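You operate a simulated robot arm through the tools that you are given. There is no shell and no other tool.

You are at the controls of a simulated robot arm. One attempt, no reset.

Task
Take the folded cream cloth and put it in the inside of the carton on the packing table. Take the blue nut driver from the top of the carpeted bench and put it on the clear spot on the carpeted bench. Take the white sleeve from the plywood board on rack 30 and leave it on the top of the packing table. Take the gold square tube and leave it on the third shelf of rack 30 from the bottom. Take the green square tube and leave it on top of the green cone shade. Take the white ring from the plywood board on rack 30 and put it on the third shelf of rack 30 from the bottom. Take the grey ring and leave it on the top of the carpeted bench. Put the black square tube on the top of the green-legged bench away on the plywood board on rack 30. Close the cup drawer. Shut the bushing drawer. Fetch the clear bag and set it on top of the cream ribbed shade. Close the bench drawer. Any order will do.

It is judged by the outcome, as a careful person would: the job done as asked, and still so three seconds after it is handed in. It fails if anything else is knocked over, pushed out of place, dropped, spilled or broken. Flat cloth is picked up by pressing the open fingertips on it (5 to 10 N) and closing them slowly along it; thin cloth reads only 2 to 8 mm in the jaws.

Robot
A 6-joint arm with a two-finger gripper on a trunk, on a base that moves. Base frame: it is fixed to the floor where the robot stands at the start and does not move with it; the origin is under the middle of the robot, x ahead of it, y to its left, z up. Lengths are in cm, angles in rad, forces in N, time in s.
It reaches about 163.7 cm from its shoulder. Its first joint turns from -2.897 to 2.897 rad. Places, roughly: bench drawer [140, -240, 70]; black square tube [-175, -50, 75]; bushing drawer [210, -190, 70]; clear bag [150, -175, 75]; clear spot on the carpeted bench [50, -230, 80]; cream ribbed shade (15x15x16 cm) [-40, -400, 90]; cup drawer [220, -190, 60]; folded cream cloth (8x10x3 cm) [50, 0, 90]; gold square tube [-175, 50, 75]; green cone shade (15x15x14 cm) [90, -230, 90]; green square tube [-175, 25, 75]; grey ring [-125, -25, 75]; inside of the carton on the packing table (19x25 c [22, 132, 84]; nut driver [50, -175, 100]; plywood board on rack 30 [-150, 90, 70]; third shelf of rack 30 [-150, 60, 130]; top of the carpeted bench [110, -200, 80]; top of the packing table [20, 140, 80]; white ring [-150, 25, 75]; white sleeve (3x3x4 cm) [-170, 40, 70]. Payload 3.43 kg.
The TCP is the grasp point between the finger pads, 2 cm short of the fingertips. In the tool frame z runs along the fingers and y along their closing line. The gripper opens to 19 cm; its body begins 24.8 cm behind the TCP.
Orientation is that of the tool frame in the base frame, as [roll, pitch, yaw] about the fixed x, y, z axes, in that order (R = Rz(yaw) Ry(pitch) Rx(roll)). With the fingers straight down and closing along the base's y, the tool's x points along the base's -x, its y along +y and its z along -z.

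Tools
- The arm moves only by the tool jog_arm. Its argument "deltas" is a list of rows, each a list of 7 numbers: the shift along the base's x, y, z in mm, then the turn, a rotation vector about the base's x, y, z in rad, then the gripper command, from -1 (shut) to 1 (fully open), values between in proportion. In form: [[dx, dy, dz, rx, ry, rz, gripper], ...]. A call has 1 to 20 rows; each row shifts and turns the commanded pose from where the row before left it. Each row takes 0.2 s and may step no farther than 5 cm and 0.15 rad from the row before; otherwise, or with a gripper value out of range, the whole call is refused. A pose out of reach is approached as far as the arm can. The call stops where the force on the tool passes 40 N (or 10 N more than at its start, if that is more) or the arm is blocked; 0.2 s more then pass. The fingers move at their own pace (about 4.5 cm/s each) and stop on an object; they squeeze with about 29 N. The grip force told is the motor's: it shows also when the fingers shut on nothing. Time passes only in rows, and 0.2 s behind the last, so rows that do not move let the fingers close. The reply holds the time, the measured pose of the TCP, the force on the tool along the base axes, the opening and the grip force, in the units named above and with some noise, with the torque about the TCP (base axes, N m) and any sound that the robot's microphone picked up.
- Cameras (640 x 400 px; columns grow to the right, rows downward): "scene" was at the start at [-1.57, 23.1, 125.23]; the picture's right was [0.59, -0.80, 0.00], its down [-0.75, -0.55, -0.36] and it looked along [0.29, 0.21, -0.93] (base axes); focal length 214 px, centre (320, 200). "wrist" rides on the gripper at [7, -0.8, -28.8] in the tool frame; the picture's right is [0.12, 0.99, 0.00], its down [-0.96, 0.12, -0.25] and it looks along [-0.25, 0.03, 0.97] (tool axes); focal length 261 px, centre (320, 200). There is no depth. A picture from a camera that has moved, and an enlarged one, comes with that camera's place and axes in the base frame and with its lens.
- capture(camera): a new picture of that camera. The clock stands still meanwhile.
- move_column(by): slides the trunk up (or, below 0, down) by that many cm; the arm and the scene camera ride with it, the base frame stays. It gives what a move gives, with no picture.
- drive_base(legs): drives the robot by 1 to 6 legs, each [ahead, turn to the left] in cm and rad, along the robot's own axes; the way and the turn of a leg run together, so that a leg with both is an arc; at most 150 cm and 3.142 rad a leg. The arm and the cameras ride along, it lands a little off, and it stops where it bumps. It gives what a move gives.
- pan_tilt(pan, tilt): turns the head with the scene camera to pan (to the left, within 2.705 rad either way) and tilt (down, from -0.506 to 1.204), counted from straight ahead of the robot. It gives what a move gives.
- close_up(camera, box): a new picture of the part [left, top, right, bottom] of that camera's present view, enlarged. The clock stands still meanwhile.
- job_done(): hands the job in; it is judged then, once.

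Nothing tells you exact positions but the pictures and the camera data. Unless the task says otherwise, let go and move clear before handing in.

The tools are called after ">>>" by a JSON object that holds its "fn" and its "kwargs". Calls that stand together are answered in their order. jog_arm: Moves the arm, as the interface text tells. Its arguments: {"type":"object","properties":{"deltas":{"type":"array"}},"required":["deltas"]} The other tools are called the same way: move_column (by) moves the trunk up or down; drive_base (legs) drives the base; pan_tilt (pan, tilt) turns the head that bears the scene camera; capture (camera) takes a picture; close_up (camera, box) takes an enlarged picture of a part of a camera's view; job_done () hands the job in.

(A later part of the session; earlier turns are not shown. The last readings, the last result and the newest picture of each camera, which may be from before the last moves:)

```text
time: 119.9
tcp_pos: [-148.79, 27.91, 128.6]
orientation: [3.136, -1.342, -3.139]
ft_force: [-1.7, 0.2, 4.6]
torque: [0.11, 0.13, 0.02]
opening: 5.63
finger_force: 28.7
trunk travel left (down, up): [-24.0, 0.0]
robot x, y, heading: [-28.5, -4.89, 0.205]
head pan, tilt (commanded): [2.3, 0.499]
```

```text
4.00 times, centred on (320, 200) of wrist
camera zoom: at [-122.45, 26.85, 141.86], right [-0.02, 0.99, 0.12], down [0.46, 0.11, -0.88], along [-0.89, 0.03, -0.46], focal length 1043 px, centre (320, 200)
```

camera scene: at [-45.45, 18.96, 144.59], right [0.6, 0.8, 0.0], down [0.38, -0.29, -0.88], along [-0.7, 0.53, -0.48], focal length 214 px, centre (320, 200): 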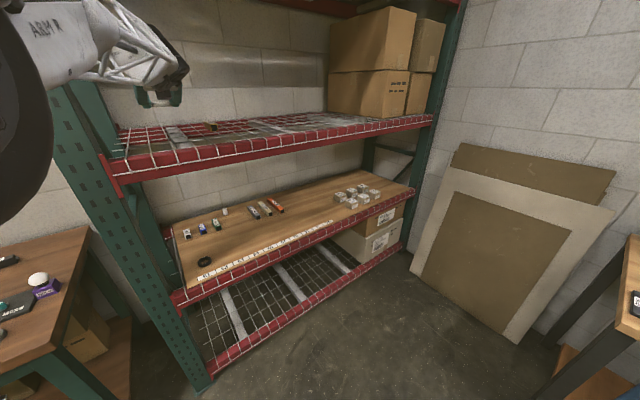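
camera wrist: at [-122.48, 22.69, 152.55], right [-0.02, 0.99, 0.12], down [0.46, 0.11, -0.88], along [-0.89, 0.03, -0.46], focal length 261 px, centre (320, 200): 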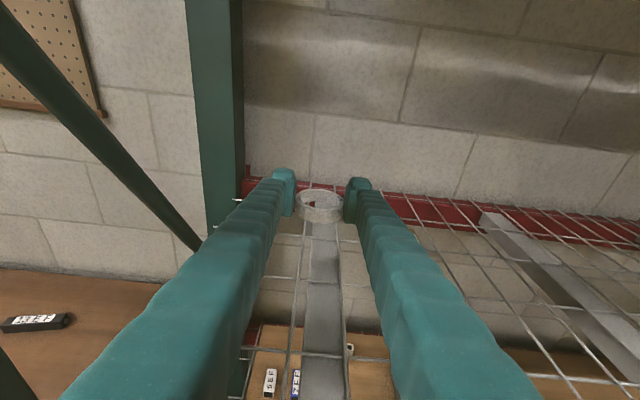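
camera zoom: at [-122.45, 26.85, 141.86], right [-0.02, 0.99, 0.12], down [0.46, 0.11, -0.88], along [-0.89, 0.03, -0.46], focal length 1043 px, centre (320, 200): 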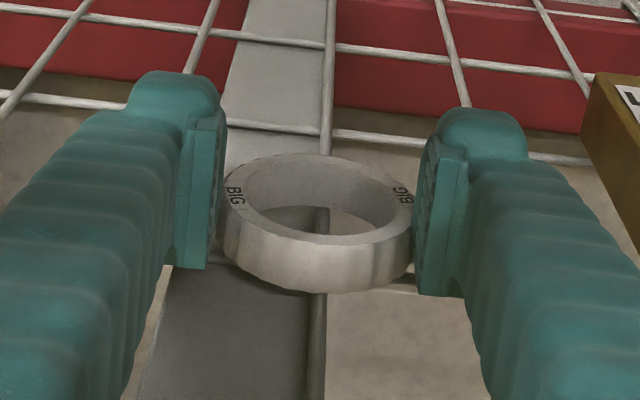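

Contact at 4.6 N. Open gently in small steps.

>>> {"fn": "jog_arm", "kwargs": {"deltas": [[0, 0, -1, 0, 0, 0, -0.42], [0, 0, 0, 0, 0, 0, -0.38], [0, 0, 0, 0, 0, 0, -0.3], [0, 0, 0, 0, 0, 0, -0.2], [0, 0, 0, 0, 0, 0, -0.1]]}}

>>> {"fn": "close_up", "kwargs": {"camera": "wrist", "box": [240, 150, 400, 250]}}

```text
time: 121.1
tcp_pos: [-148.62, 27.96, 128.53]
orientation: [3.138, -1.344, 3.139]
ft_force: [3.0, 10.6, 15.8]
torque: [-0.51, 0.01, 0.14]
opening: 7.97
finger_force: 0.1
trunk travel left (down, up): [-24.0, 0.0]
robot x, y, heading: [-28.52, -4.64, 0.199]
head pan, tilt (commanded): [2.3, 0.499]
```

```text
4.00 times, centred on (320, 200) of wrist
camera zoom: at [-122.36, 26.88, 141.8], right [-0.02, 0.99, 0.12], down [0.46, 0.11, -0.88], along [-0.89, 0.03, -0.46], focal length 1043 px, centre (320, 200)
```

zoom: 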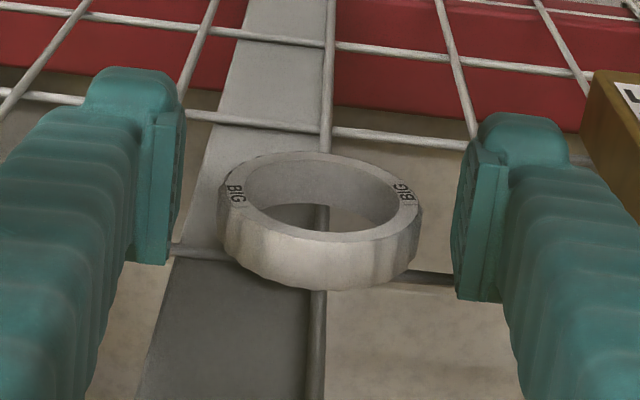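

Released; the ring sits flat on the crossing. Rise straight up and check.

>>> {"fn": "jog_arm", "kwargs": {"deltas": [[0, 0, 4, 0, 0, 0, -0.1], [0, 0, 10, 0, 0, 0, -0.1], [0, 0, 30, 0, 0, 0, -0.1], [0, 0, 40, 0, 0, 0, -0.1], [0, 0, 25, 0, 0, 0, -0.1]]}}

>>> {"fn": "capture", "kwargs": {"camera": "wrist"}}

```text
time: 122.3
tcp_pos: [-148.72, 27.93, 139.33]
orientation: [3.135, -1.342, 3.141]
ft_force: [1.3, -0.5, -0.1]
torque: [0.02, 0.0, -0.01]
opening: 8.56
finger_force: 0.0
trunk travel left (down, up): [-24.0, 0.0]
robot x, y, heading: [-28.24, -4.54, 0.202]
head pan, tilt (commanded): [2.3, 0.499]
```

```text
taken
camera wrist: at [-122.47, 26.89, 152.54], right [-0.02, 0.99, 0.12], down [0.46, 0.11, -0.88], along [-0.89, 0.03, -0.46], focal length 261 px, centre (320, 200)
```

wrist: 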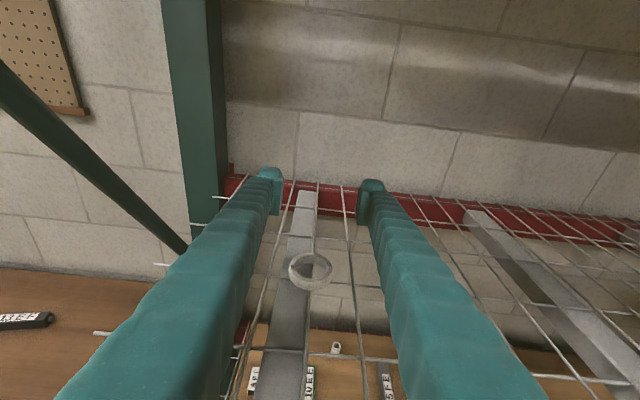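

The white ring is on the third shelf. Next the white sleeve: I back out, turn the base straight again and lower the tool to board level.

>>> {"fn": "drive_base", "kwargs": {"legs": [[34, 0], [0, -0.2]]}}

>>> {"fn": "jog_arm", "kwargs": {"deltas": [[0, -30, -35, 0, 0, 0.1, -0.1], [0, -30, -35, 0, 0, 0.1, -0.1], [0, -30, -35, 0, 0, 0, -0.1], [0, -30, -35, 0, 0, 0, -0.1], [0, -30, -35, 0, 0, 0, -0.1], [0, -30, -35, 0, 0, 0, -0.1], [0, 0, -45, 0, 0, 0, -0.1], [0, 0, -45, 0, 0, 0, -0.1], [0, 0, -45, 0, 0, 0, -0.1], [0, 0, -45, 0, 0, 0, -0.1], [0, 0, -45, 0, 0, 0, -0.1], [0, 0, -45, 0, 0, 0, -0.1]]}}

>>> {"fn": "capture", "kwargs": {"camera": "wrist"}}

>>> {"fn": "capture", "kwargs": {"camera": "scene"}}

```text
time: 125.3
tcp_pos: [-106.79, 58.03, 139.25]
orientation: [3.138, -1.343, 2.94]
ft_force: [-0.5, -0.7, 1.1]
torque: [-0.02, 0.02, -0.03]
opening: 8.54
finger_force: 0.1
trunk travel left (down, up): [-24.0, 0.0]
robot x, y, heading: [4.85, 1.56, 0.003]
head pan, tilt (commanded): [2.3, 0.499]
```

```text
time: 127.9
tcp_pos: [-106.6, 40.06, 91.37]
orientation: [3.137, -1.344, 3.141]
ft_force: [0.0, 0.0, 0.4]
torque: [-0.01, -0.18, -0.06]
opening: 8.56
finger_force: 0.0
trunk travel left (down, up): [-24.0, 0.0]
robot x, y, heading: [5.35, 2.49, -0.005]
head pan, tilt (commanded): [2.3, 0.499]
```

```text
taken
camera wrist: at [-80.3, 38.98, 104.64], right [-0.02, 0.99, 0.12], down [0.46, 0.11, -0.88], along [-0.89, 0.03, -0.46], focal length 261 px, centre (320, 200)
```

wrist: 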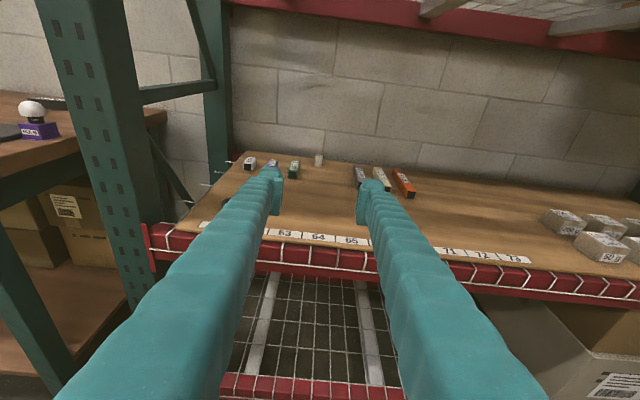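

```text
taken
camera scene: at [-7.19, 28.61, 144.61], right [0.75, 0.67, 0.0], down [0.32, -0.36, -0.88], along [-0.58, 0.65, -0.48], focal length 214 px, centre (320, 200)
```

scene: 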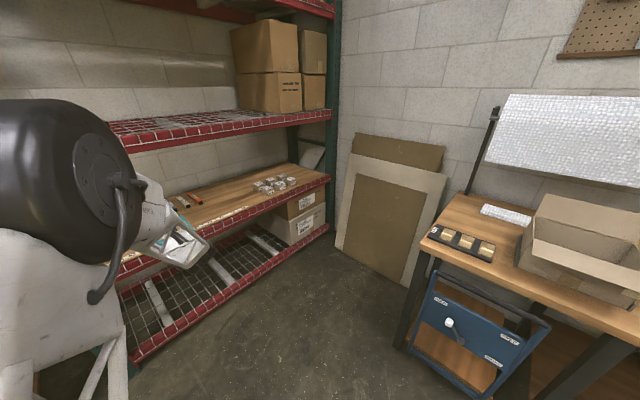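

Now drive back 40 cm to bring the gripper into the rack opening above the board.

>>> {"fn": "drive_base", "kwargs": {"legs": [[-40, 0]]}}

>>> {"fn": "close_up", "kwargs": {"camera": "wrist", "box": [240, 150, 400, 250]}}

```text
time: 130.4
tcp_pos: [-146.43, 40.3, 91.17]
orientation: [3.137, -1.342, 3.138]
ft_force: [-0.1, -0.2, 0.8]
torque: [0.0, 0.0, 0.0]
opening: 8.55
finger_force: 0.2
trunk travel left (down, up): [-24.0, 0.0]
robot x, y, heading: [-34.7, 2.26, 0.003]
head pan, tilt (commanded): [2.3, 0.499]
```

```text
4.00 times, centred on (320, 200) of wrist
camera zoom: at [-120.03, 39.2, 104.56], right [-0.02, 0.99, 0.12], down [0.46, 0.11, -0.88], along [-0.89, 0.04, -0.46], focal length 1043 px, centre (320, 200)
```

zoom: 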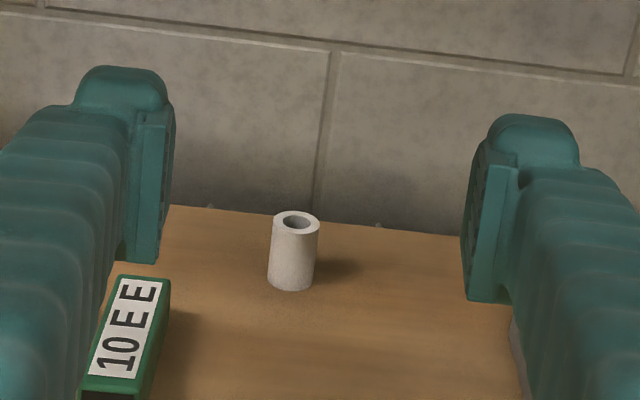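

The sleeve stands at about (-173.2, 40.3). I narrow the fingers and approach it.

>>> {"fn": "jog_arm", "kwargs": {"deltas": [[-35, 0, -27.4, 0, 0, 0, -0.42], [-35, 0, -27.4, 0, 0, 0, -0.42], [-35, 0, -27.4, 0, 0, 0, -0.42], [-35, 0, -27.4, 0, 0, 0, -0.42], [-35, 0, -25, 0, 0, 0, -0.42]]}}

>>> {"fn": "close_up", "kwargs": {"camera": "wrist", "box": [240, 130, 400, 230]}}

>>> {"fn": "capture", "kwargs": {"camera": "scene"}}

```text
time: 131.6
tcp_pos: [-163.82, 40.43, 77.93]
orientation: [3.138, -1.342, 3.139]
ft_force: [0.7, -0.4, 1.1]
torque: [0.0, -0.27, -0.02]
opening: 5.51
finger_force: 0.1
trunk travel left (down, up): [-24.0, 0.0]
robot x, y, heading: [-34.73, 1.98, -0.001]
head pan, tilt (commanded): [2.3, 0.499]
```

```text
4.00 times, centred on (320, 180) of wrist
camera zoom: at [-137.53, 39.23, 91.22], right [-0.02, 0.99, 0.12], down [0.46, 0.11, -0.88], along [-0.89, 0.04, -0.46], focal length 1043 px, centre (320, 280)
```

zoom: 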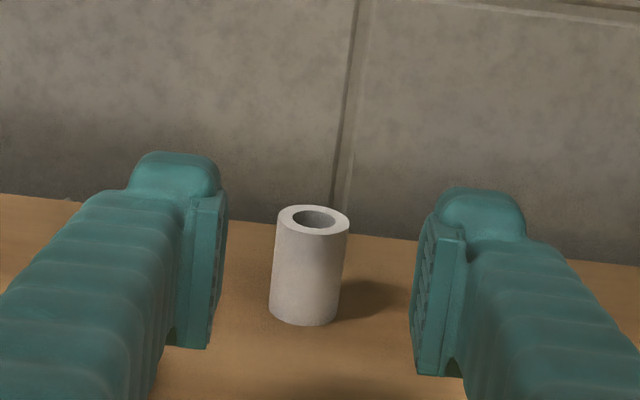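

```text
taken
camera scene: at [-46.88, 28.7, 144.6], right [0.75, 0.67, 0.0], down [0.32, -0.36, -0.88], along [-0.58, 0.66, -0.48], focal length 214 px, centre (320, 200)
```

scene: 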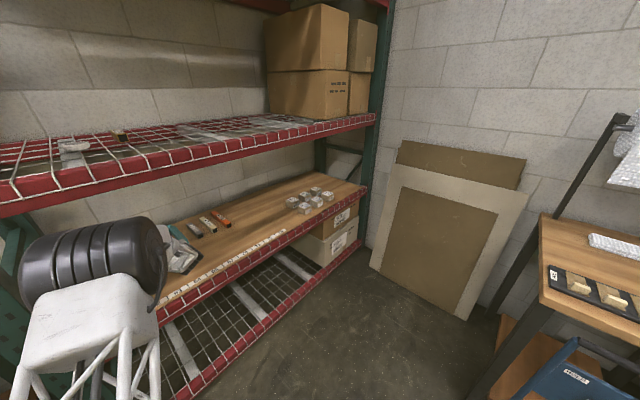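

Slightly off to +y; I correct by 3 mm while sliding in, then close.

>>> {"fn": "jog_arm", "kwargs": {"deltas": [[-31, -1.5, -13, 0, 0, 0, -0.42], [-31, -1.5, -13, 0, 0, 0, -0.42], [-31, 0, -13, 0, 0, 0, -0.42]]}}

>>> {"fn": "close_up", "kwargs": {"camera": "wrist", "box": [240, 130, 400, 230]}}

```text
time: 132.4
tcp_pos: [-173.12, 40.13, 73.86]
orientation: [3.14, -1.343, 3.137]
ft_force: [-0.1, -0.7, 1.5]
torque: [-0.02, -0.19, 0.03]
opening: 5.54
finger_force: 0.1
trunk travel left (down, up): [-24.0, 0.0]
robot x, y, heading: [-35.3, 2.12, 0.001]
head pan, tilt (commanded): [2.3, 0.499]
```

```text
4.00 times, centred on (320, 180) of wrist
camera zoom: at [-146.89, 38.96, 87.13], right [-0.02, 0.99, 0.12], down [0.46, 0.11, -0.88], along [-0.89, 0.04, -0.46], focal length 1043 px, centre (320, 280)
```

zoom: 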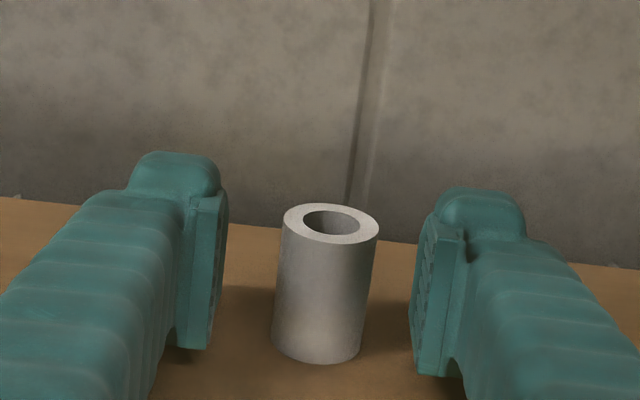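

Sleeve is between the pads. Close gradually.

>>> {"fn": "jog_arm", "kwargs": {"deltas": [[0, 0, 0, 0, 0, 0, -0.55], [0, 0, 0, 0, 0, 0, -0.7], [0, 0, 0, 0, 0, 0, -0.85], [0, 0, 0, 0, 0, 0, -0.9], [0, 0, 0, 0, 0, 0, -0.9]]}}

>>> {"fn": "jog_arm", "kwargs": {"deltas": [[0, 0, 10, 0, 0, 0, -0.9], [0, 0, 25, 0, 0, 0, -0.9]]}}

>>> {"fn": "close_up", "kwargs": {"camera": "wrist", "box": [240, 130, 400, 230]}}

```text
time: 133.6
tcp_pos: [-173.22, 40.1, 73.72]
orientation: [3.139, -1.342, 3.139]
ft_force: [0.0, -0.4, 0.8]
torque: [-0.01, -0.01, 0.02]
opening: 2.61
finger_force: 28.6
trunk travel left (down, up): [-24.0, 0.0]
robot x, y, heading: [-34.86, 2.4, -0.003]
head pan, tilt (commanded): [2.3, 0.499]
```

```text
time: 134.2
tcp_pos: [-173.16, 39.96, 77.18]
orientation: [3.138, -1.341, 3.139]
ft_force: [-0.1, -0.1, -0.7]
torque: [-0.01, 0.12, -0.01]
opening: 2.57
finger_force: 29.5
trunk travel left (down, up): [-24.0, 0.0]
robot x, y, heading: [-34.58, 2.31, 0.001]
head pan, tilt (commanded): [2.3, 0.499]
```

```text
4.00 times, centred on (320, 180) of wrist
camera zoom: at [-146.88, 38.95, 90.58], right [-0.02, 0.99, 0.12], down [0.46, 0.11, -0.88], along [-0.89, 0.04, -0.46], focal length 1043 px, centre (320, 280)
```

zoom: 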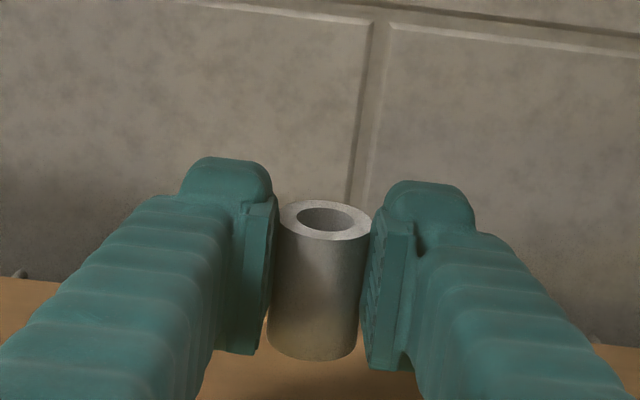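

Sleeve held upright. I lift it, back out of the rack, then look at the packing table for a free spot.

>>> {"fn": "jog_arm", "kwargs": {"deltas": [[0, 0, 30, 0, 0, 0, -0.9], [0, 0, 30, 0, 0, 0, -0.9], [20, 0, 10, 0, 0, 0, -0.9]]}}

>>> {"fn": "drive_base", "kwargs": {"legs": [[40, 0]]}}

>>> {"fn": "pan_tilt", "kwargs": {"pan": 1.3, "tilt": 0.5}}

>>> {"fn": "capture", "kwargs": {"camera": "scene"}}

>>> {"fn": "close_up", "kwargs": {"camera": "scene", "box": [200, 110, 520, 310]}}

>>> {"fn": "capture", "kwargs": {"camera": "wrist"}}

```text
time: 135.0
tcp_pos: [-171.19, 40.1, 84.31]
orientation: [-3.14, -1.342, 3.133]
ft_force: [0.7, -0.3, -1.1]
torque: [-0.02, 0.2, -0.03]
opening: 2.54
finger_force: 29.2
trunk travel left (down, up): [-24.0, 0.0]
robot x, y, heading: [-34.8, 2.21, -0.004]
head pan, tilt (commanded): [2.3, 0.499]
```

```text
time: 137.5
tcp_pos: [-131.73, 39.87, 84.33]
orientation: [3.139, -1.343, 3.14]
ft_force: [0.9, -1.3, -0.3]
torque: [-0.03, 0.0, -0.02]
opening: 2.58
finger_force: 29.0
trunk travel left (down, up): [-24.0, 0.0]
robot x, y, heading: [4.77, 1.89, 0.003]
head pan, tilt (commanded): [2.3, 0.499]
```

```text
time: 138.7
tcp_pos: [-131.67, 39.81, 84.42]
orientation: [3.139, -1.343, 3.139]
ft_force: [-0.9, 0.3, -0.2]
torque: [-0.01, 0.0, -0.02]
opening: 2.53
finger_force: 29.0
trunk travel left (down, up): [-24.0, 0.0]
robot x, y, heading: [4.72, 1.97, 0.0]
head pan, tilt (commanded): [1.3, 0.499]
```

```text
taken
camera scene: at [1.11, 30.62, 144.59], right [0.96, -0.27, 0.0], down [-0.13, -0.46, -0.88], along [0.24, 0.85, -0.48], focal length 214 px, centre (320, 200)
```

scene: 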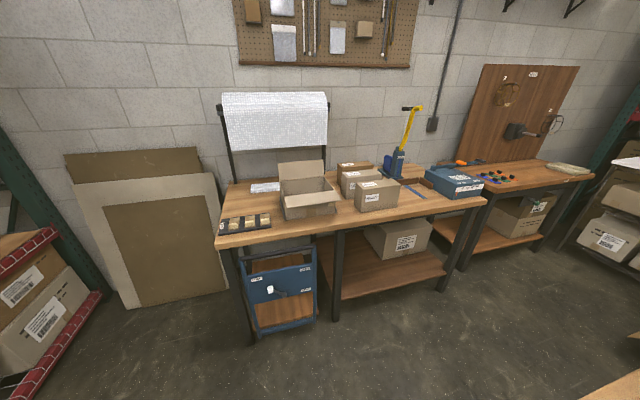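

```text
2.00 times, centred on (360, 210) of scene
camera zoom: at [1.11, 30.62, 144.59], right [0.96, -0.27, 0.0], down [-0.13, -0.46, -0.88], along [0.24, 0.85, -0.48], focal length 429 px, centre (240, 180)
```

zoom: 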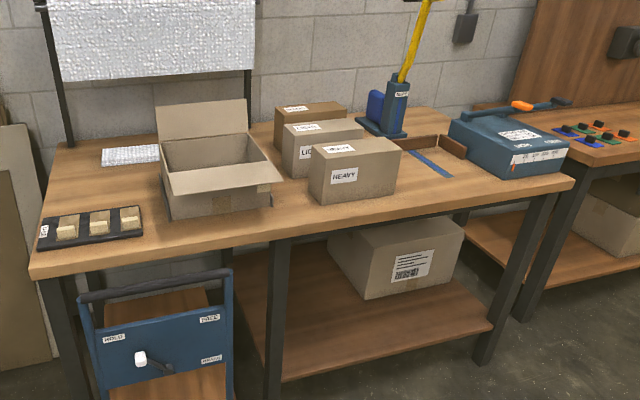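

```text
taken
camera wrist: at [-105.33, 38.74, 97.71], right [-0.02, 0.99, 0.12], down [0.46, 0.11, -0.88], along [-0.89, 0.04, -0.46], focal length 261 px, centre (320, 200)
```

wrist: 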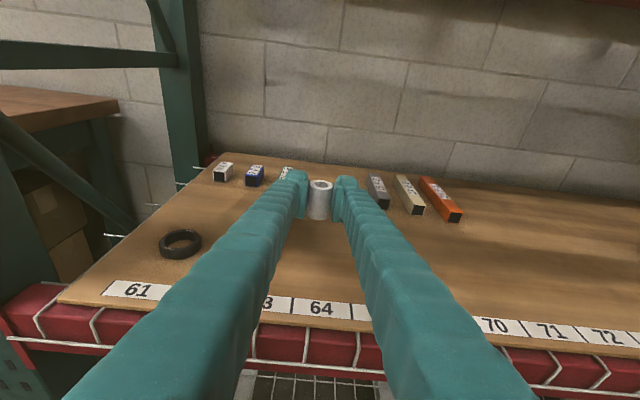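

There's a clear strip in front of the boxes at around (43, 118) on the packing table. I retract the arm, raise it and turn the base right by 90° so the arm faces the packing table.

>>> {"fn": "jog_arm", "kwargs": {"deltas": [[48, 0, 0, 0, 0, 0, -0.9], [48, 0, 0, 0, 0, 0, -0.9], [48, 0, 0, 0, 0, 0, -0.9], [48, 0, 0, 0, 0, 0, -0.9], [48, 0, 5, 0, 0, 0, -0.9], [40, 0, 28, 0, 0, 0, -0.9], [30, 0, 38, 0, 0, 0, -0.9], [0, 0, 48, 0, 0, 0, -0.9], [0, 0, 48, 0, 0, 0, -0.9]]}}

>>> {"fn": "capture", "kwargs": {"camera": "scene"}}

```text
time: 140.7
tcp_pos: [-100.63, 39.86, 101.04]
orientation: [-3.141, -1.341, 3.137]
ft_force: [-1.0, 0.0, -0.8]
torque: [-0.03, 0.15, 0.04]
opening: 2.53
finger_force: 28.8
trunk travel left (down, up): [-24.0, 0.0]
robot x, y, heading: [4.59, 1.66, -0.002]
head pan, tilt (commanded): [1.3, 0.499]
```

```text
taken
camera scene: at [1.09, 30.64, 144.58], right [0.96, -0.27, 0.0], down [-0.13, -0.46, -0.88], along [0.24, 0.85, -0.48], focal length 214 px, centre (320, 200)
```

scene: 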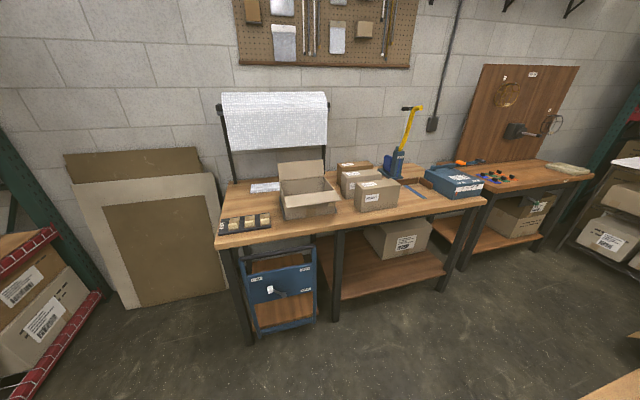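

I back up 12 cm first to keep the base clear of the small bench, then turn.

>>> {"fn": "drive_base", "kwargs": {"legs": [[-12, 0], [0, -0.8]]}}

>>> {"fn": "drive_base", "kwargs": {"legs": [[0, -0.77]]}}

>>> {"fn": "pan_tilt", "kwargs": {"pan": 2.4, "tilt": 0.6}}

>>> {"fn": "capture", "kwargs": {"camera": "scene"}}

>>> {"fn": "capture", "kwargs": {"camera": "wrist"}}

```text
time: 144.1
tcp_pos: [-54.15, 103.55, 101.1]
orientation: [3.138, -1.342, 2.346]
ft_force: [1.0, 0.1, 0.2]
torque: [0.03, 0.0, 0.03]
opening: 2.16
finger_force: 28.5
trunk travel left (down, up): [-24.0, 0.0]
robot x, y, heading: [-7.18, 1.97, -0.789]
head pan, tilt (commanded): [1.3, 0.499]
```

```text
time: 146.7
tcp_pos: [30.19, 107.66, 101.1]
orientation: [3.138, -1.343, 1.571]
ft_force: [0.0, -0.1, 0.1]
torque: [0.0, -0.02, 0.02]
opening: 2.08
finger_force: 30.1
trunk travel left (down, up): [-24.0, 0.0]
robot x, y, heading: [-7.62, 1.94, -1.56]
head pan, tilt (commanded): [1.3, 0.499]
```

```text
time: 148.0
tcp_pos: [30.12, 107.69, 101.09]
orientation: [3.138, -1.34, 1.571]
ft_force: [0.4, 1.2, 1.0]
torque: [-0.02, 0.01, 0.01]
opening: 2.02
finger_force: 28.9
trunk travel left (down, up): [-24.0, 0.0]
robot x, y, heading: [-6.94, 2.14, -1.568]
head pan, tilt (commanded): [2.4, 0.6]
```

```text
taken
camera scene: at [18.66, 14.57, 143.68], right [0.74, -0.67, 0.0], down [-0.38, -0.42, -0.82], along [0.56, 0.61, -0.57], focal length 214 px, centre (320, 200)
```

scene: 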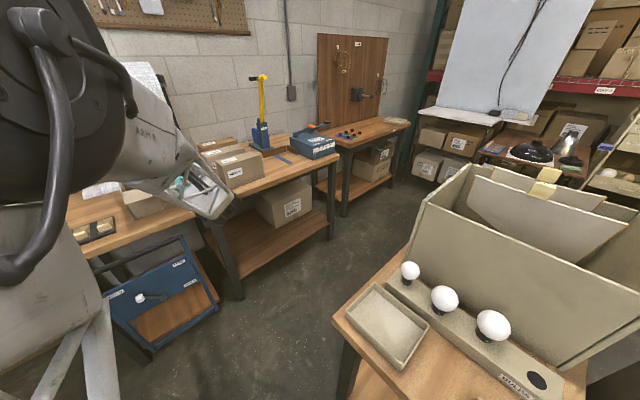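

```text
taken
camera wrist: at [29.18, 81.08, 114.41], right [0.99, 0.03, 0.12], down [0.12, -0.46, -0.88], along [0.03, 0.89, -0.46], focal length 261 px, centre (320, 200)
```

wrist: 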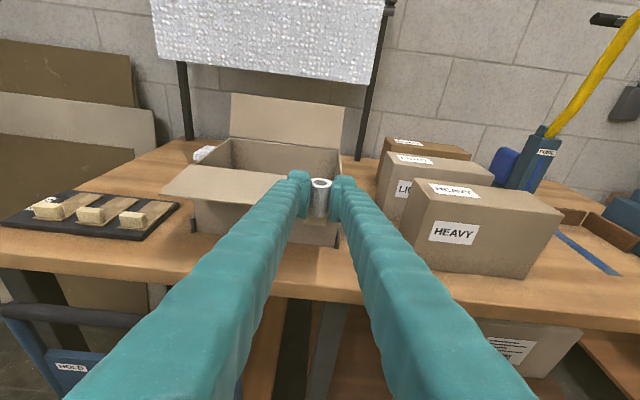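

The opening has shrunk to 2.0 cm, so I check the sleeve in the grip.

>>> {"fn": "close_up", "kwargs": {"camera": "wrist", "box": [260, 150, 380, 225]}}

>>> {"fn": "close_up", "kwargs": {"camera": "wrist", "box": [160, 80, 480, 280]}}

```text
5.33 times, centred on (320, 188) of wrist
camera zoom: at [29.18, 81.08, 114.41], right [0.99, 0.03, 0.12], down [0.12, -0.46, -0.88], along [0.03, 0.89, -0.46], focal length 1390 px, centre (320, 267)
```

zoom: 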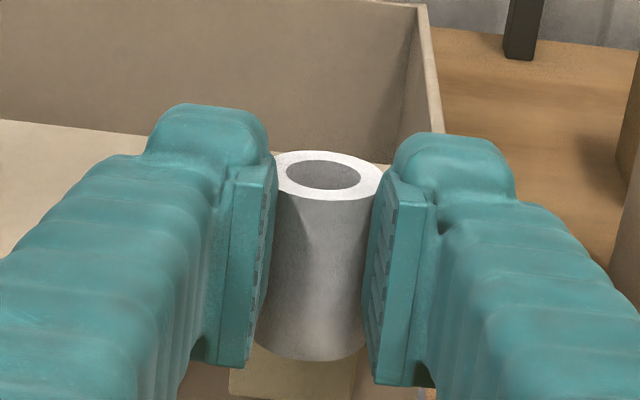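

```text
2.00 times, centred on (320, 180) of wrist
camera zoom: at [29.18, 81.08, 114.41], right [0.99, 0.03, 0.12], down [0.12, -0.46, -0.88], along [0.03, 0.89, -0.46], focal length 521 px, centre (320, 240)
```

zoom: 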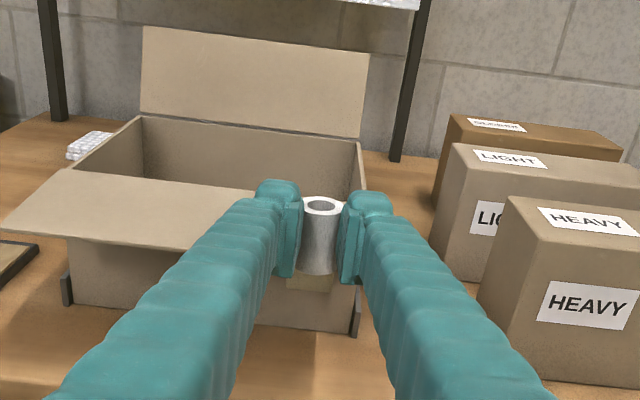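

The sleeve is fine and upright in the grip. I move over the clear strip at about (42, 117) and lower.

>>> {"fn": "jog_arm", "kwargs": {"deltas": [[30, 23, -22, 0, 0, 0, -0.9], [30, 23, -22, 0, 0, 0, -0.9], [30, 23, -22, 0, 0, 0, -0.9], [29, 23, -22, 0, 0, 0, -0.9]]}}

>>> {"fn": "capture", "kwargs": {"camera": "wrist"}}

>>> {"fn": "capture", "kwargs": {"camera": "scene"}}

```text
time: 148.5
tcp_pos: [34.36, 110.23, 98.26]
orientation: [-3.139, -1.345, 1.564]
ft_force: [0.0, -31.7, 7.1]
torque: [-0.33, 0.2, 0.39]
opening: 0.93
finger_force: 0.0
trunk travel left (down, up): [-24.0, 0.0]
robot x, y, heading: [-7.04, 2.17, -1.568]
head pan, tilt (commanded): [2.4, 0.6]
stopped in row 2: the force on the tool passed its limit at 104 N (the readings are from after the stop); the commanded pose is now the measured one
```

```text
taken
camera wrist: at [33.32, 83.73, 111.61], right [0.99, 0.02, 0.12], down [0.11, -0.46, -0.88], along [0.03, 0.89, -0.46], focal length 261 px, centre (320, 200)
```

wrist: 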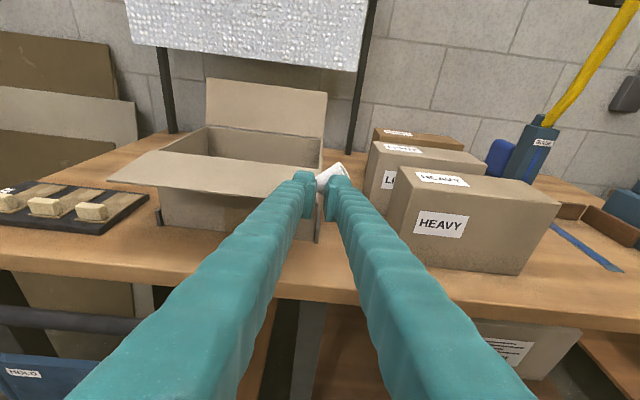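

```text
taken
camera scene: at [18.65, 14.3, 143.73], right [0.74, -0.68, 0.0], down [-0.38, -0.42, -0.83], along [0.56, 0.61, -0.56], focal length 214 px, centre (320, 200)
```

scene: 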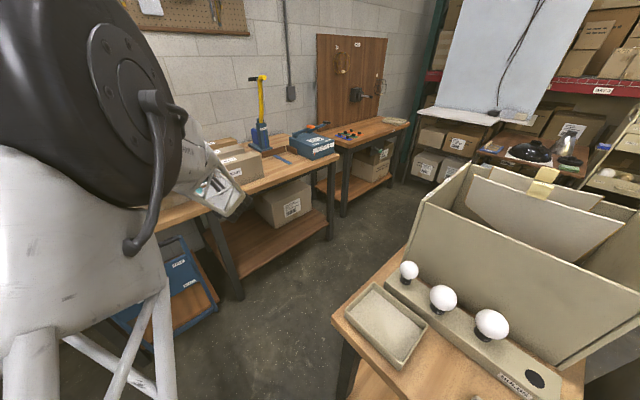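

The carton's front flap sticks out toward me and the sleeve hit it; the sleeve is now tilted and barely held. I look closely before doing anything.

>>> {"fn": "close_up", "kwargs": {"camera": "wrist", "box": [260, 140, 400, 228]}}

>>> {"fn": "close_up", "kwargs": {"camera": "wrist", "box": [100, 100, 420, 300]}}

```text
4.55 times, centred on (330, 184) of wrist
camera zoom: at [33.32, 83.73, 111.61], right [0.99, 0.02, 0.12], down [0.11, -0.46, -0.88], along [0.03, 0.89, -0.46], focal length 1185 px, centre (274, 273)
```

zoom: 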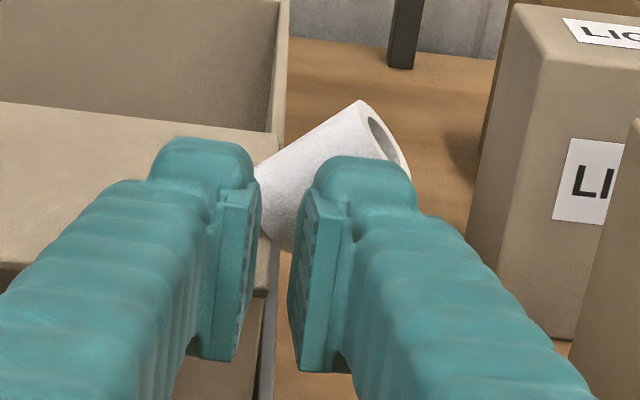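

```text
2.00 times, centred on (260, 200) of wrist
camera zoom: at [33.32, 83.73, 111.61], right [0.99, 0.02, 0.12], down [0.11, -0.46, -0.88], along [0.03, 0.89, -0.46], focal length 521 px, centre (440, 200)
```

zoom: 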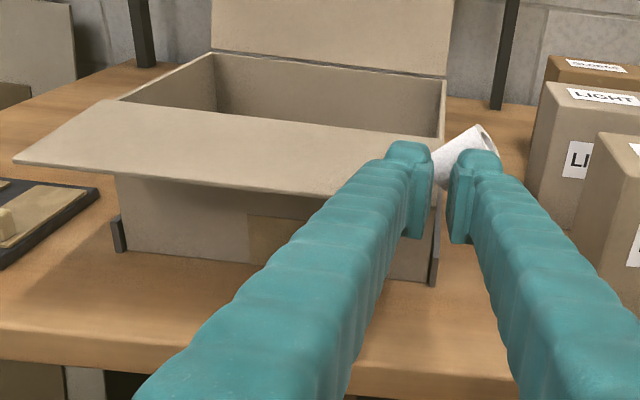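

The sleeve is popping free. I hold still for a moment to see where it settles.

>>> {"fn": "jog_arm", "kwargs": {"deltas": [[0, 0, 0, 0, 0, 0, -0.9]]}}

>>> {"fn": "capture", "kwargs": {"camera": "wrist"}}

```text
time: 149.1
tcp_pos: [34.34, 110.22, 98.37]
orientation: [-3.136, -1.344, 1.563]
ft_force: [-0.3, -20.9, 8.3]
torque: [-0.21, 0.14, 0.39]
opening: 0.97
finger_force: 0.2
trunk travel left (down, up): [-24.0, 0.0]
robot x, y, heading: [-6.98, 1.95, -1.575]
head pan, tilt (commanded): [2.4, 0.6]
stopped in row 1: the force on the tool passed its limit at 43 N (the readings are from after the stop); the commanded pose is now the measured one
```

```text
taken
camera wrist: at [33.36, 83.72, 111.59], right [0.99, 0.02, 0.12], down [0.11, -0.46, -0.88], along [0.03, 0.89, -0.46], focal length 261 px, centre (320, 200)
```

wrist: 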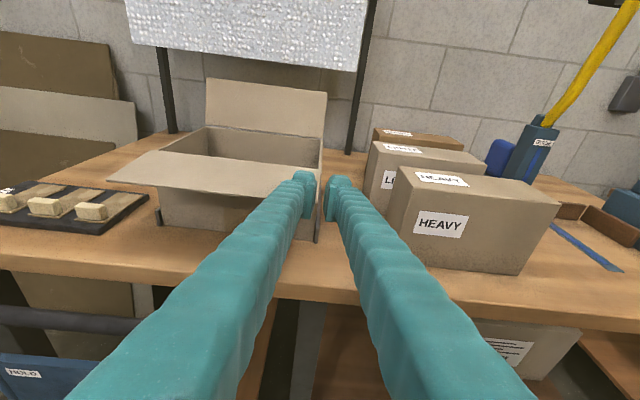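

The sleeve has dropped out of view. I back away from the flap and look for it.

>>> {"fn": "jog_arm", "kwargs": {"deltas": [[0, -20, 5, 0, 0, 0, -0.9], [0, -40, 10, 0, 0, 0, -0.9], [0, -45, 15, 0, 0, 0, -0.9]]}}

>>> {"fn": "capture", "kwargs": {"camera": "wrist"}}

>>> {"fn": "capture", "kwargs": {"camera": "scene"}}

```text
time: 149.9
tcp_pos: [34.25, 99.95, 100.9]
orientation: [-3.136, -1.343, 1.564]
ft_force: [0.2, 0.7, -1.1]
torque: [0.23, -0.04, -0.01]
opening: 0.95
finger_force: 0.1
trunk travel left (down, up): [-24.0, 0.0]
robot x, y, heading: [-7.19, 2.09, -1.57]
head pan, tilt (commanded): [2.4, 0.6]
```

```text
taken
camera wrist: at [33.24, 73.49, 114.31], right [0.99, 0.02, 0.11], down [0.11, -0.46, -0.88], along [0.03, 0.89, -0.46], focal length 261 px, centre (320, 200)
```

wrist: 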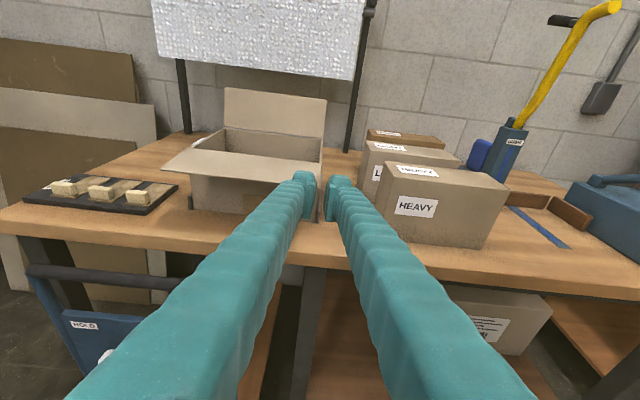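

```text
taken
camera scene: at [18.71, 14.54, 143.67], right [0.74, -0.68, 0.0], down [-0.38, -0.42, -0.82], along [0.56, 0.61, -0.57], focal length 214 px, centre (320, 200)
```

scene: 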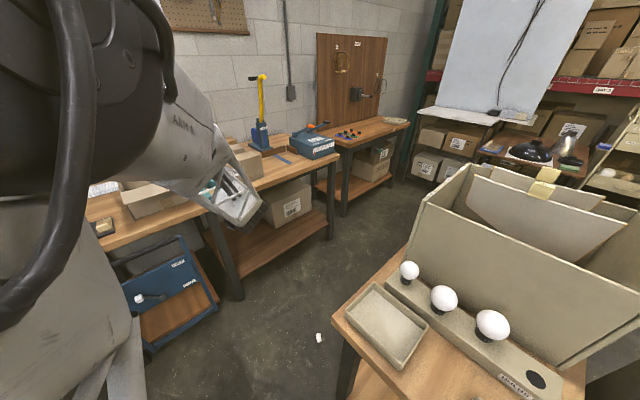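

The sleeve fell to the floor near (59, 59). I'll fetch it from there. First I bring the tool upright and tuck the arm before moving the base.

>>> {"fn": "jog_arm", "kwargs": {"deltas": [[0, -42, 0, -0.149, 0, 0, -0.5], [0, -42, 0, -0.149, 0, 0, 0], [0, -42, 0, -0.149, 0, 0, 0], [0, -42, 0, -0.149, 0, 0, 0], [0, -42, 0, -0.149, 0, 0, 0], [0, -42, -5, -0.149, 0, 0, 0], [0, -42, -5, -0.149, 0, 0, 0], [0, -42, -10, -0.149, 0, 0, 0], [0, -42, -10, -0.149, 0, 0, 0]]}}

>>> {"fn": "capture", "kwargs": {"camera": "wrist"}}

>>> {"fn": "capture", "kwargs": {"camera": "scene"}}

```text
time: 150.7
tcp_pos: [31.61, 92.26, 86.55]
orientation: [-2.936, -0.824, 1.398]
ft_force: [0.1, 0.0, -0.8]
torque: [0.0, 0.0, 0.0]
opening: 8.17
finger_force: 0.1
trunk travel left (down, up): [-24.0, 0.0]
robot x, y, heading: [-7.06, 2.35, -1.568]
head pan, tilt (commanded): [2.4, 0.6]
stopped in row 4: the arm was blocked; the commanded pose is now the measured one
```

```text
taken
camera wrist: at [33.68, 75.37, 110.98], right [1.0, 0.06, -0.05], down [0.02, -0.83, -0.56], along [-0.07, 0.55, -0.83], focal length 261 px, centre (320, 200)
```

wrist: 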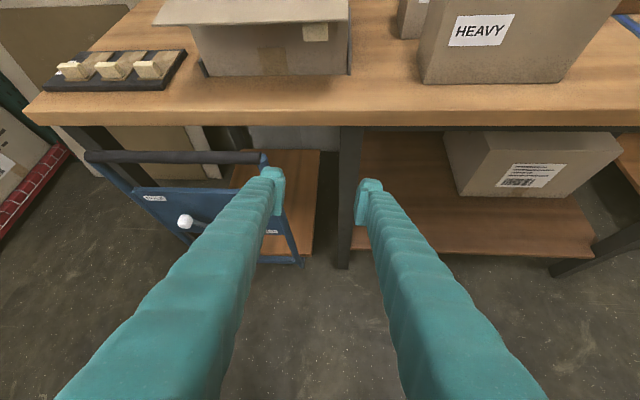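

```text
taken
camera scene: at [18.49, 14.64, 143.66], right [0.76, -0.65, 0.0], down [-0.37, -0.43, -0.82], along [0.54, 0.62, -0.57], focal length 214 px, centre (320, 200)
```

scene: 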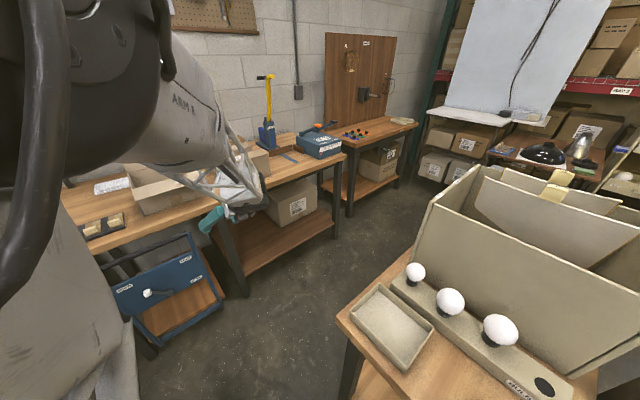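

The elbow met the head again: the tool must be brought upright with the wrist high. I raise first, then straighten the tool.

>>> {"fn": "jog_arm", "kwargs": {"deltas": [[2, 5, 40, 0, 0, 0, 0], [0, 5, 45, 0, 0, 0, 0], [0, 0, 45, 0, 0, 0, 0], [0, 0, 45, 0, 0, 0, 0], [0, 0, 45, 0, 0, 0, 0]]}}

>>> {"fn": "capture", "kwargs": {"camera": "scene"}}

```text
time: 152.1
tcp_pos: [31.29, 95.35, 96.49]
orientation: [-2.875, -0.717, 1.374]
ft_force: [0.6, -0.2, 0.3]
torque: [0.0, 0.02, 0.03]
opening: 9.49
finger_force: 0.0
trunk travel left (down, up): [-24.0, 0.0]
robot x, y, heading: [-7.11, 1.59, -1.576]
head pan, tilt (commanded): [2.4, 0.6]
stopped in row 5: the arm was blocked; the commanded pose is now the measured one
```

```text
taken
camera scene: at [18.23, 14.85, 143.62], right [0.78, -0.62, 0.0], down [-0.36, -0.45, -0.82], along [0.51, 0.64, -0.57], focal length 214 px, centre (320, 200)
```

scene: 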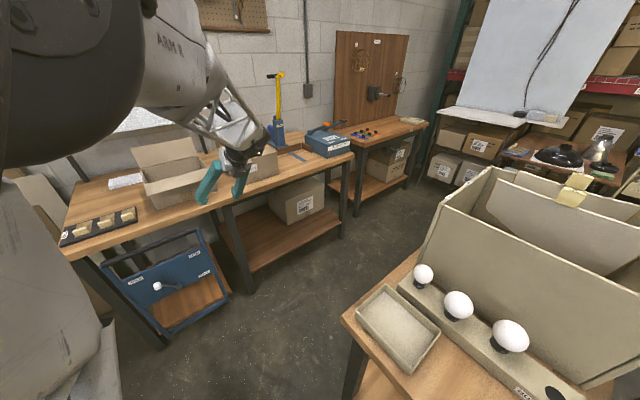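

The elbow is pressing on the camera head. I'll turn the head away from the arm side and try again.

>>> {"fn": "pan_tilt", "kwargs": {"pan": 1.2, "tilt": 0.6}}

>>> {"fn": "jog_arm", "kwargs": {"deltas": [[0, 10, 0, 0, 0, 0, 0], [0, 20, 10, 0, 0, 0, 0], [0, 0, 45, 0, 0, 0, 0]]}}

>>> {"fn": "capture", "kwargs": {"camera": "wrist"}}

>>> {"fn": "capture", "kwargs": {"camera": "scene"}}

```text
time: 153.5
tcp_pos: [31.57, 95.2, 96.33]
orientation: [-2.876, -0.713, 1.372]
ft_force: [0.3, 0.2, -0.2]
torque: [-0.03, -0.02, 0.01]
opening: 9.5
finger_force: 0.1
trunk travel left (down, up): [-24.0, 0.0]
robot x, y, heading: [-6.84, 2.38, -1.573]
head pan, tilt (commanded): [1.201, 0.6]
```

```text
time: 154.3
tcp_pos: [31.73, 98.14, 102.31]
orientation: [-2.881, -0.719, 1.372]
ft_force: [0.3, 0.6, -0.6]
torque: [0.07, 0.06, 0.09]
opening: 9.51
finger_force: 0.1
trunk travel left (down, up): [-24.0, 0.0]
robot x, y, heading: [-7.29, 2.28, -1.571]
head pan, tilt (commanded): [1.201, 0.6]
```

```text
taken
camera wrist: at [35.44, 83.98, 128.09], right [0.99, 0.06, -0.12], down [0.0, -0.88, -0.48], along [-0.13, 0.47, -0.87], focal length 261 px, centre (320, 200)
```

wrist: 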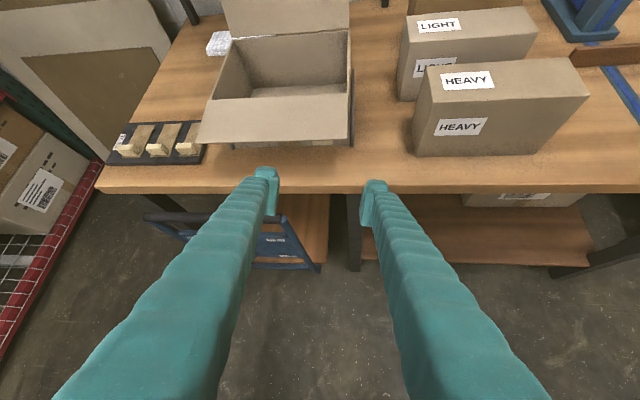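

```text
taken
camera scene: at [21.0, 4.81, 143.66], right [-0.36, -0.93, 0.0], down [-0.53, 0.2, -0.82], along [0.77, -0.3, -0.57], focal length 214 px, centre (320, 200)
```

scene: 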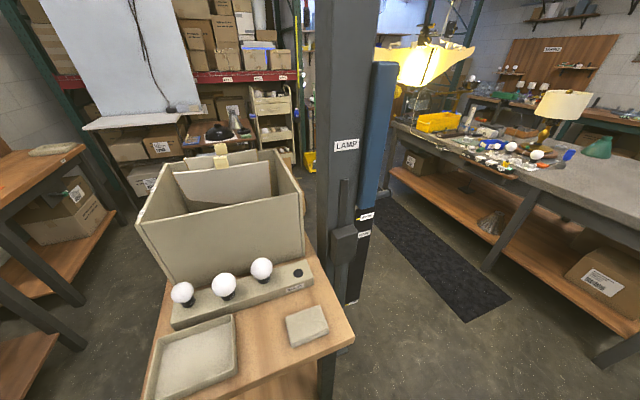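

With the head turned away the arm moves freely. I now bring the tool upright while keeping the wrist high.

>>> {"fn": "jog_arm", "kwargs": {"deltas": [[-3, -36, 29, -0.1227, -0.0295, 0.0159, 0], [-3, -36, 29, -0.1227, -0.0295, 0.0159, 0], [-3, -36, 29, -0.1227, -0.0295, 0.0159, 0], [-3, -36, 29, -0.1227, -0.0295, 0.0159, 0], [-3, -36, 29, -0.1227, -0.0295, 0.0159, 0], [-3, -36, 29, -0.1227, -0.0295, 0.0159, 0]]}}

>>> {"fn": "capture", "kwargs": {"camera": "scene"}}

>>> {"fn": "capture", "kwargs": {"camera": "wrist"}}

```text
time: 155.7
tcp_pos: [29.7, 76.67, 119.77]
orientation: [-3.14, 0.002, 1.571]
ft_force: [0.1, -0.1, 0.3]
torque: [0.05, 0.07, -0.02]
opening: 9.49
finger_force: 0.0
trunk travel left (down, up): [-24.0, 0.0]
robot x, y, heading: [-7.22, 1.85, -1.575]
head pan, tilt (commanded): [1.201, 0.6]
```

```text
taken
camera scene: at [20.98, 4.74, 143.68], right [-0.36, -0.93, 0.0], down [-0.53, 0.2, -0.82], along [0.77, -0.3, -0.57], focal length 214 px, centre (320, 200)
```

scene: 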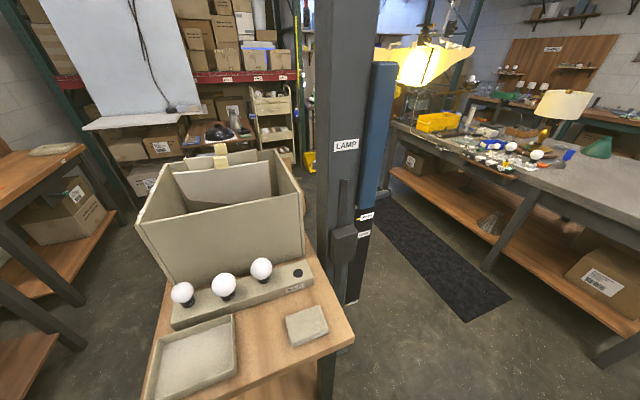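

```text
taken
camera wrist: at [28.82, 83.6, 148.59], right [0.99, 0.12, 0.0], down [0.12, -0.96, 0.25], along [0.03, -0.25, -0.97], focal length 261 px, centre (320, 200)
```

wrist: 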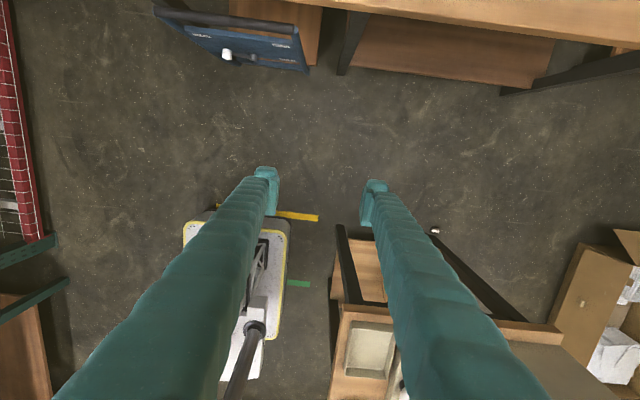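

I spot the white sleeve on the floor by the far leg of the small bench. I zoom in to locate it.

>>> {"fn": "close_up", "kwargs": {"camera": "wrist", "box": [380, 200, 500, 275]}}

>>> {"fn": "pan_tilt", "kwargs": {"pan": 2.0, "tilt": 0.6}}

>>> {"fn": "capture", "kwargs": {"camera": "scene"}}

```text
5.33 times, centred on (440, 238) of wrist
camera zoom: at [28.82, 83.6, 148.59], right [0.99, 0.12, 0.0], down [0.12, -0.96, 0.25], along [0.03, -0.25, -0.97], focal length 1390 px, centre (-320, 0)
```

zoom: 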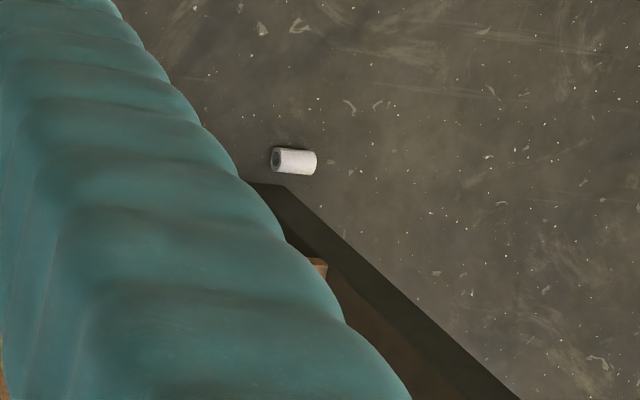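

```text
time: 156.8
tcp_pos: [29.72, 76.75, 119.8]
orientation: [-3.14, -0.001, 1.57]
ft_force: [-0.7, 0.5, 0.0]
torque: [-0.02, 0.0, -0.01]
opening: 9.51
finger_force: 0.1
trunk travel left (down, up): [-24.0, 0.0]
robot x, y, heading: [-6.99, 2.31, -1.571]
head pan, tilt (commanded): [2.0, 0.6]
```

```text
taken
camera scene: at [20.76, 11.63, 143.68], right [0.42, -0.91, 0.0], down [-0.51, -0.24, -0.82], along [0.75, 0.34, -0.57], focal length 214 px, centre (320, 200)
```

scene: 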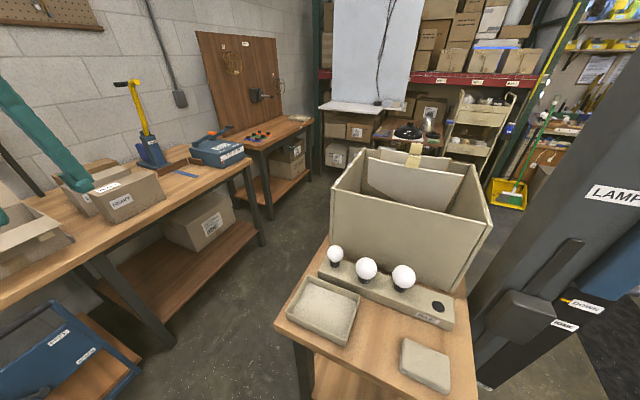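

The sleeve now lies at about (104, 36) beside the small bench's far leg. I'll go round: turn left through the open floor, drive to the aisle and face -x so the arm reaches it from the aisle. First the turn and drive with the arm tucked high.

>>> {"fn": "drive_base", "kwargs": {"legs": [[0, 1.785], [0, 1.785]]}}

>>> {"fn": "pan_tilt", "kwargs": {"pan": 0.0, "tilt": 0.6}}

>>> {"fn": "capture", "kwargs": {"camera": "scene"}}

```text
time: 166.2
tcp_pos: [-11.82, -81.02, 119.85]
orientation: [-3.14, -0.001, -1.169]
ft_force: [0.1, -0.1, 0.3]
torque: [0.01, -0.05, 0.0]
opening: 9.49
finger_force: 0.1
trunk travel left (down, up): [-24.0, 0.0]
robot x, y, heading: [-6.87, 2.53, 1.976]
head pan, tilt (commanded): [2.0, 0.6]
```

```text
time: 168.1
tcp_pos: [-11.84, -81.01, 119.89]
orientation: [-3.141, 0.0, -1.169]
ft_force: [-0.4, 0.9, 0.8]
torque: [0.04, 0.01, -0.02]
opening: 9.5
finger_force: 0.1
trunk travel left (down, up): [-24.0, 0.0]
robot x, y, heading: [-7.35, 1.83, 1.977]
head pan, tilt (commanded): [0.0, 0.6]
```

```text
taken
camera scene: at [-26.61, -3.29, 143.69], right [0.92, 0.39, 0.0], down [0.22, -0.52, -0.83], along [-0.32, 0.76, -0.56], focal length 214 px, centre (320, 200)
```

scene: 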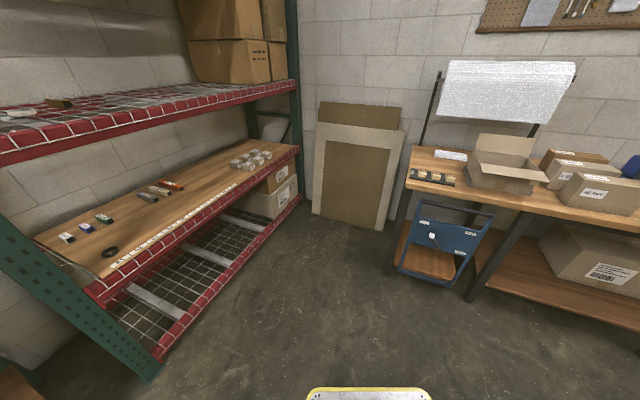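

Now I drive ahead 70 cm and then turn to face -x in the aisle entrance.

>>> {"fn": "drive_base", "kwargs": {"legs": [[72, 0], [0, 1.165]]}}

>>> {"fn": "pan_tilt", "kwargs": {"pan": 2.6, "tilt": 0.8}}

>>> {"fn": "capture", "kwargs": {"camera": "scene"}}

>>> {"fn": "capture", "kwargs": {"camera": "wrist"}}

```text
time: 175.1
tcp_pos: [38.92, 30.88, 119.77]
orientation: [-3.139, 0.0, -0.009]
ft_force: [0.0, -0.2, 0.0]
torque: [-0.01, -0.02, -0.01]
opening: 9.5
finger_force: 0.1
trunk travel left (down, up): [-24.0, 0.0]
robot x, y, heading: [-35.62, 68.21, 3.131]
head pan, tilt (commanded): [0.0, 0.6]
```

```text
time: 177.5
tcp_pos: [38.9, 31.03, 119.93]
orientation: [-3.141, 0.0, -0.008]
ft_force: [0.2, -0.3, -0.1]
torque: [-0.01, -0.03, 0.02]
opening: 9.53
finger_force: 0.0
trunk travel left (down, up): [-24.0, 0.0]
robot x, y, heading: [-35.41, 68.19, 3.135]
head pan, tilt (commanded): [2.601, 0.799]
```

```text
taken
camera scene: at [-22.73, 44.17, 142.0], right [-0.52, -0.85, 0.0], down [-0.61, 0.38, -0.7], along [0.59, -0.36, -0.72], focal length 214 px, centre (320, 200)
```

scene: 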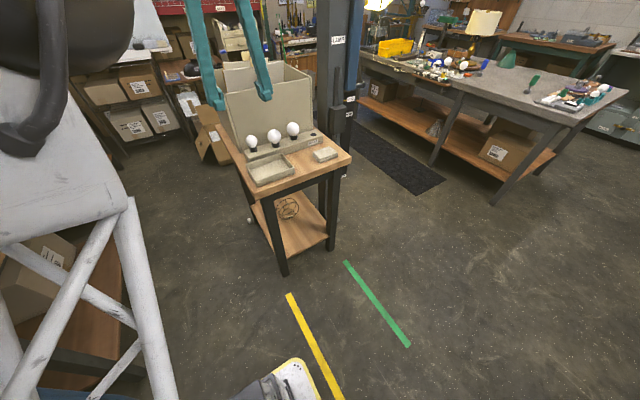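

```text
taken
camera wrist: at [45.84, 31.55, 148.58], right [0.11, -0.99, 0.0], down [-0.96, -0.11, 0.25], along [-0.25, -0.03, -0.97], focal length 261 px, centre (320, 200)
```

wrist: 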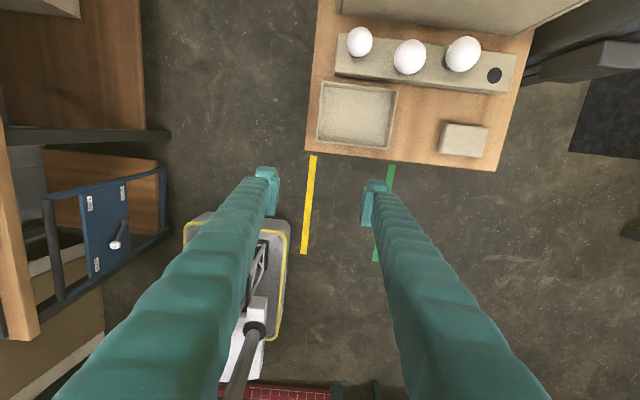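

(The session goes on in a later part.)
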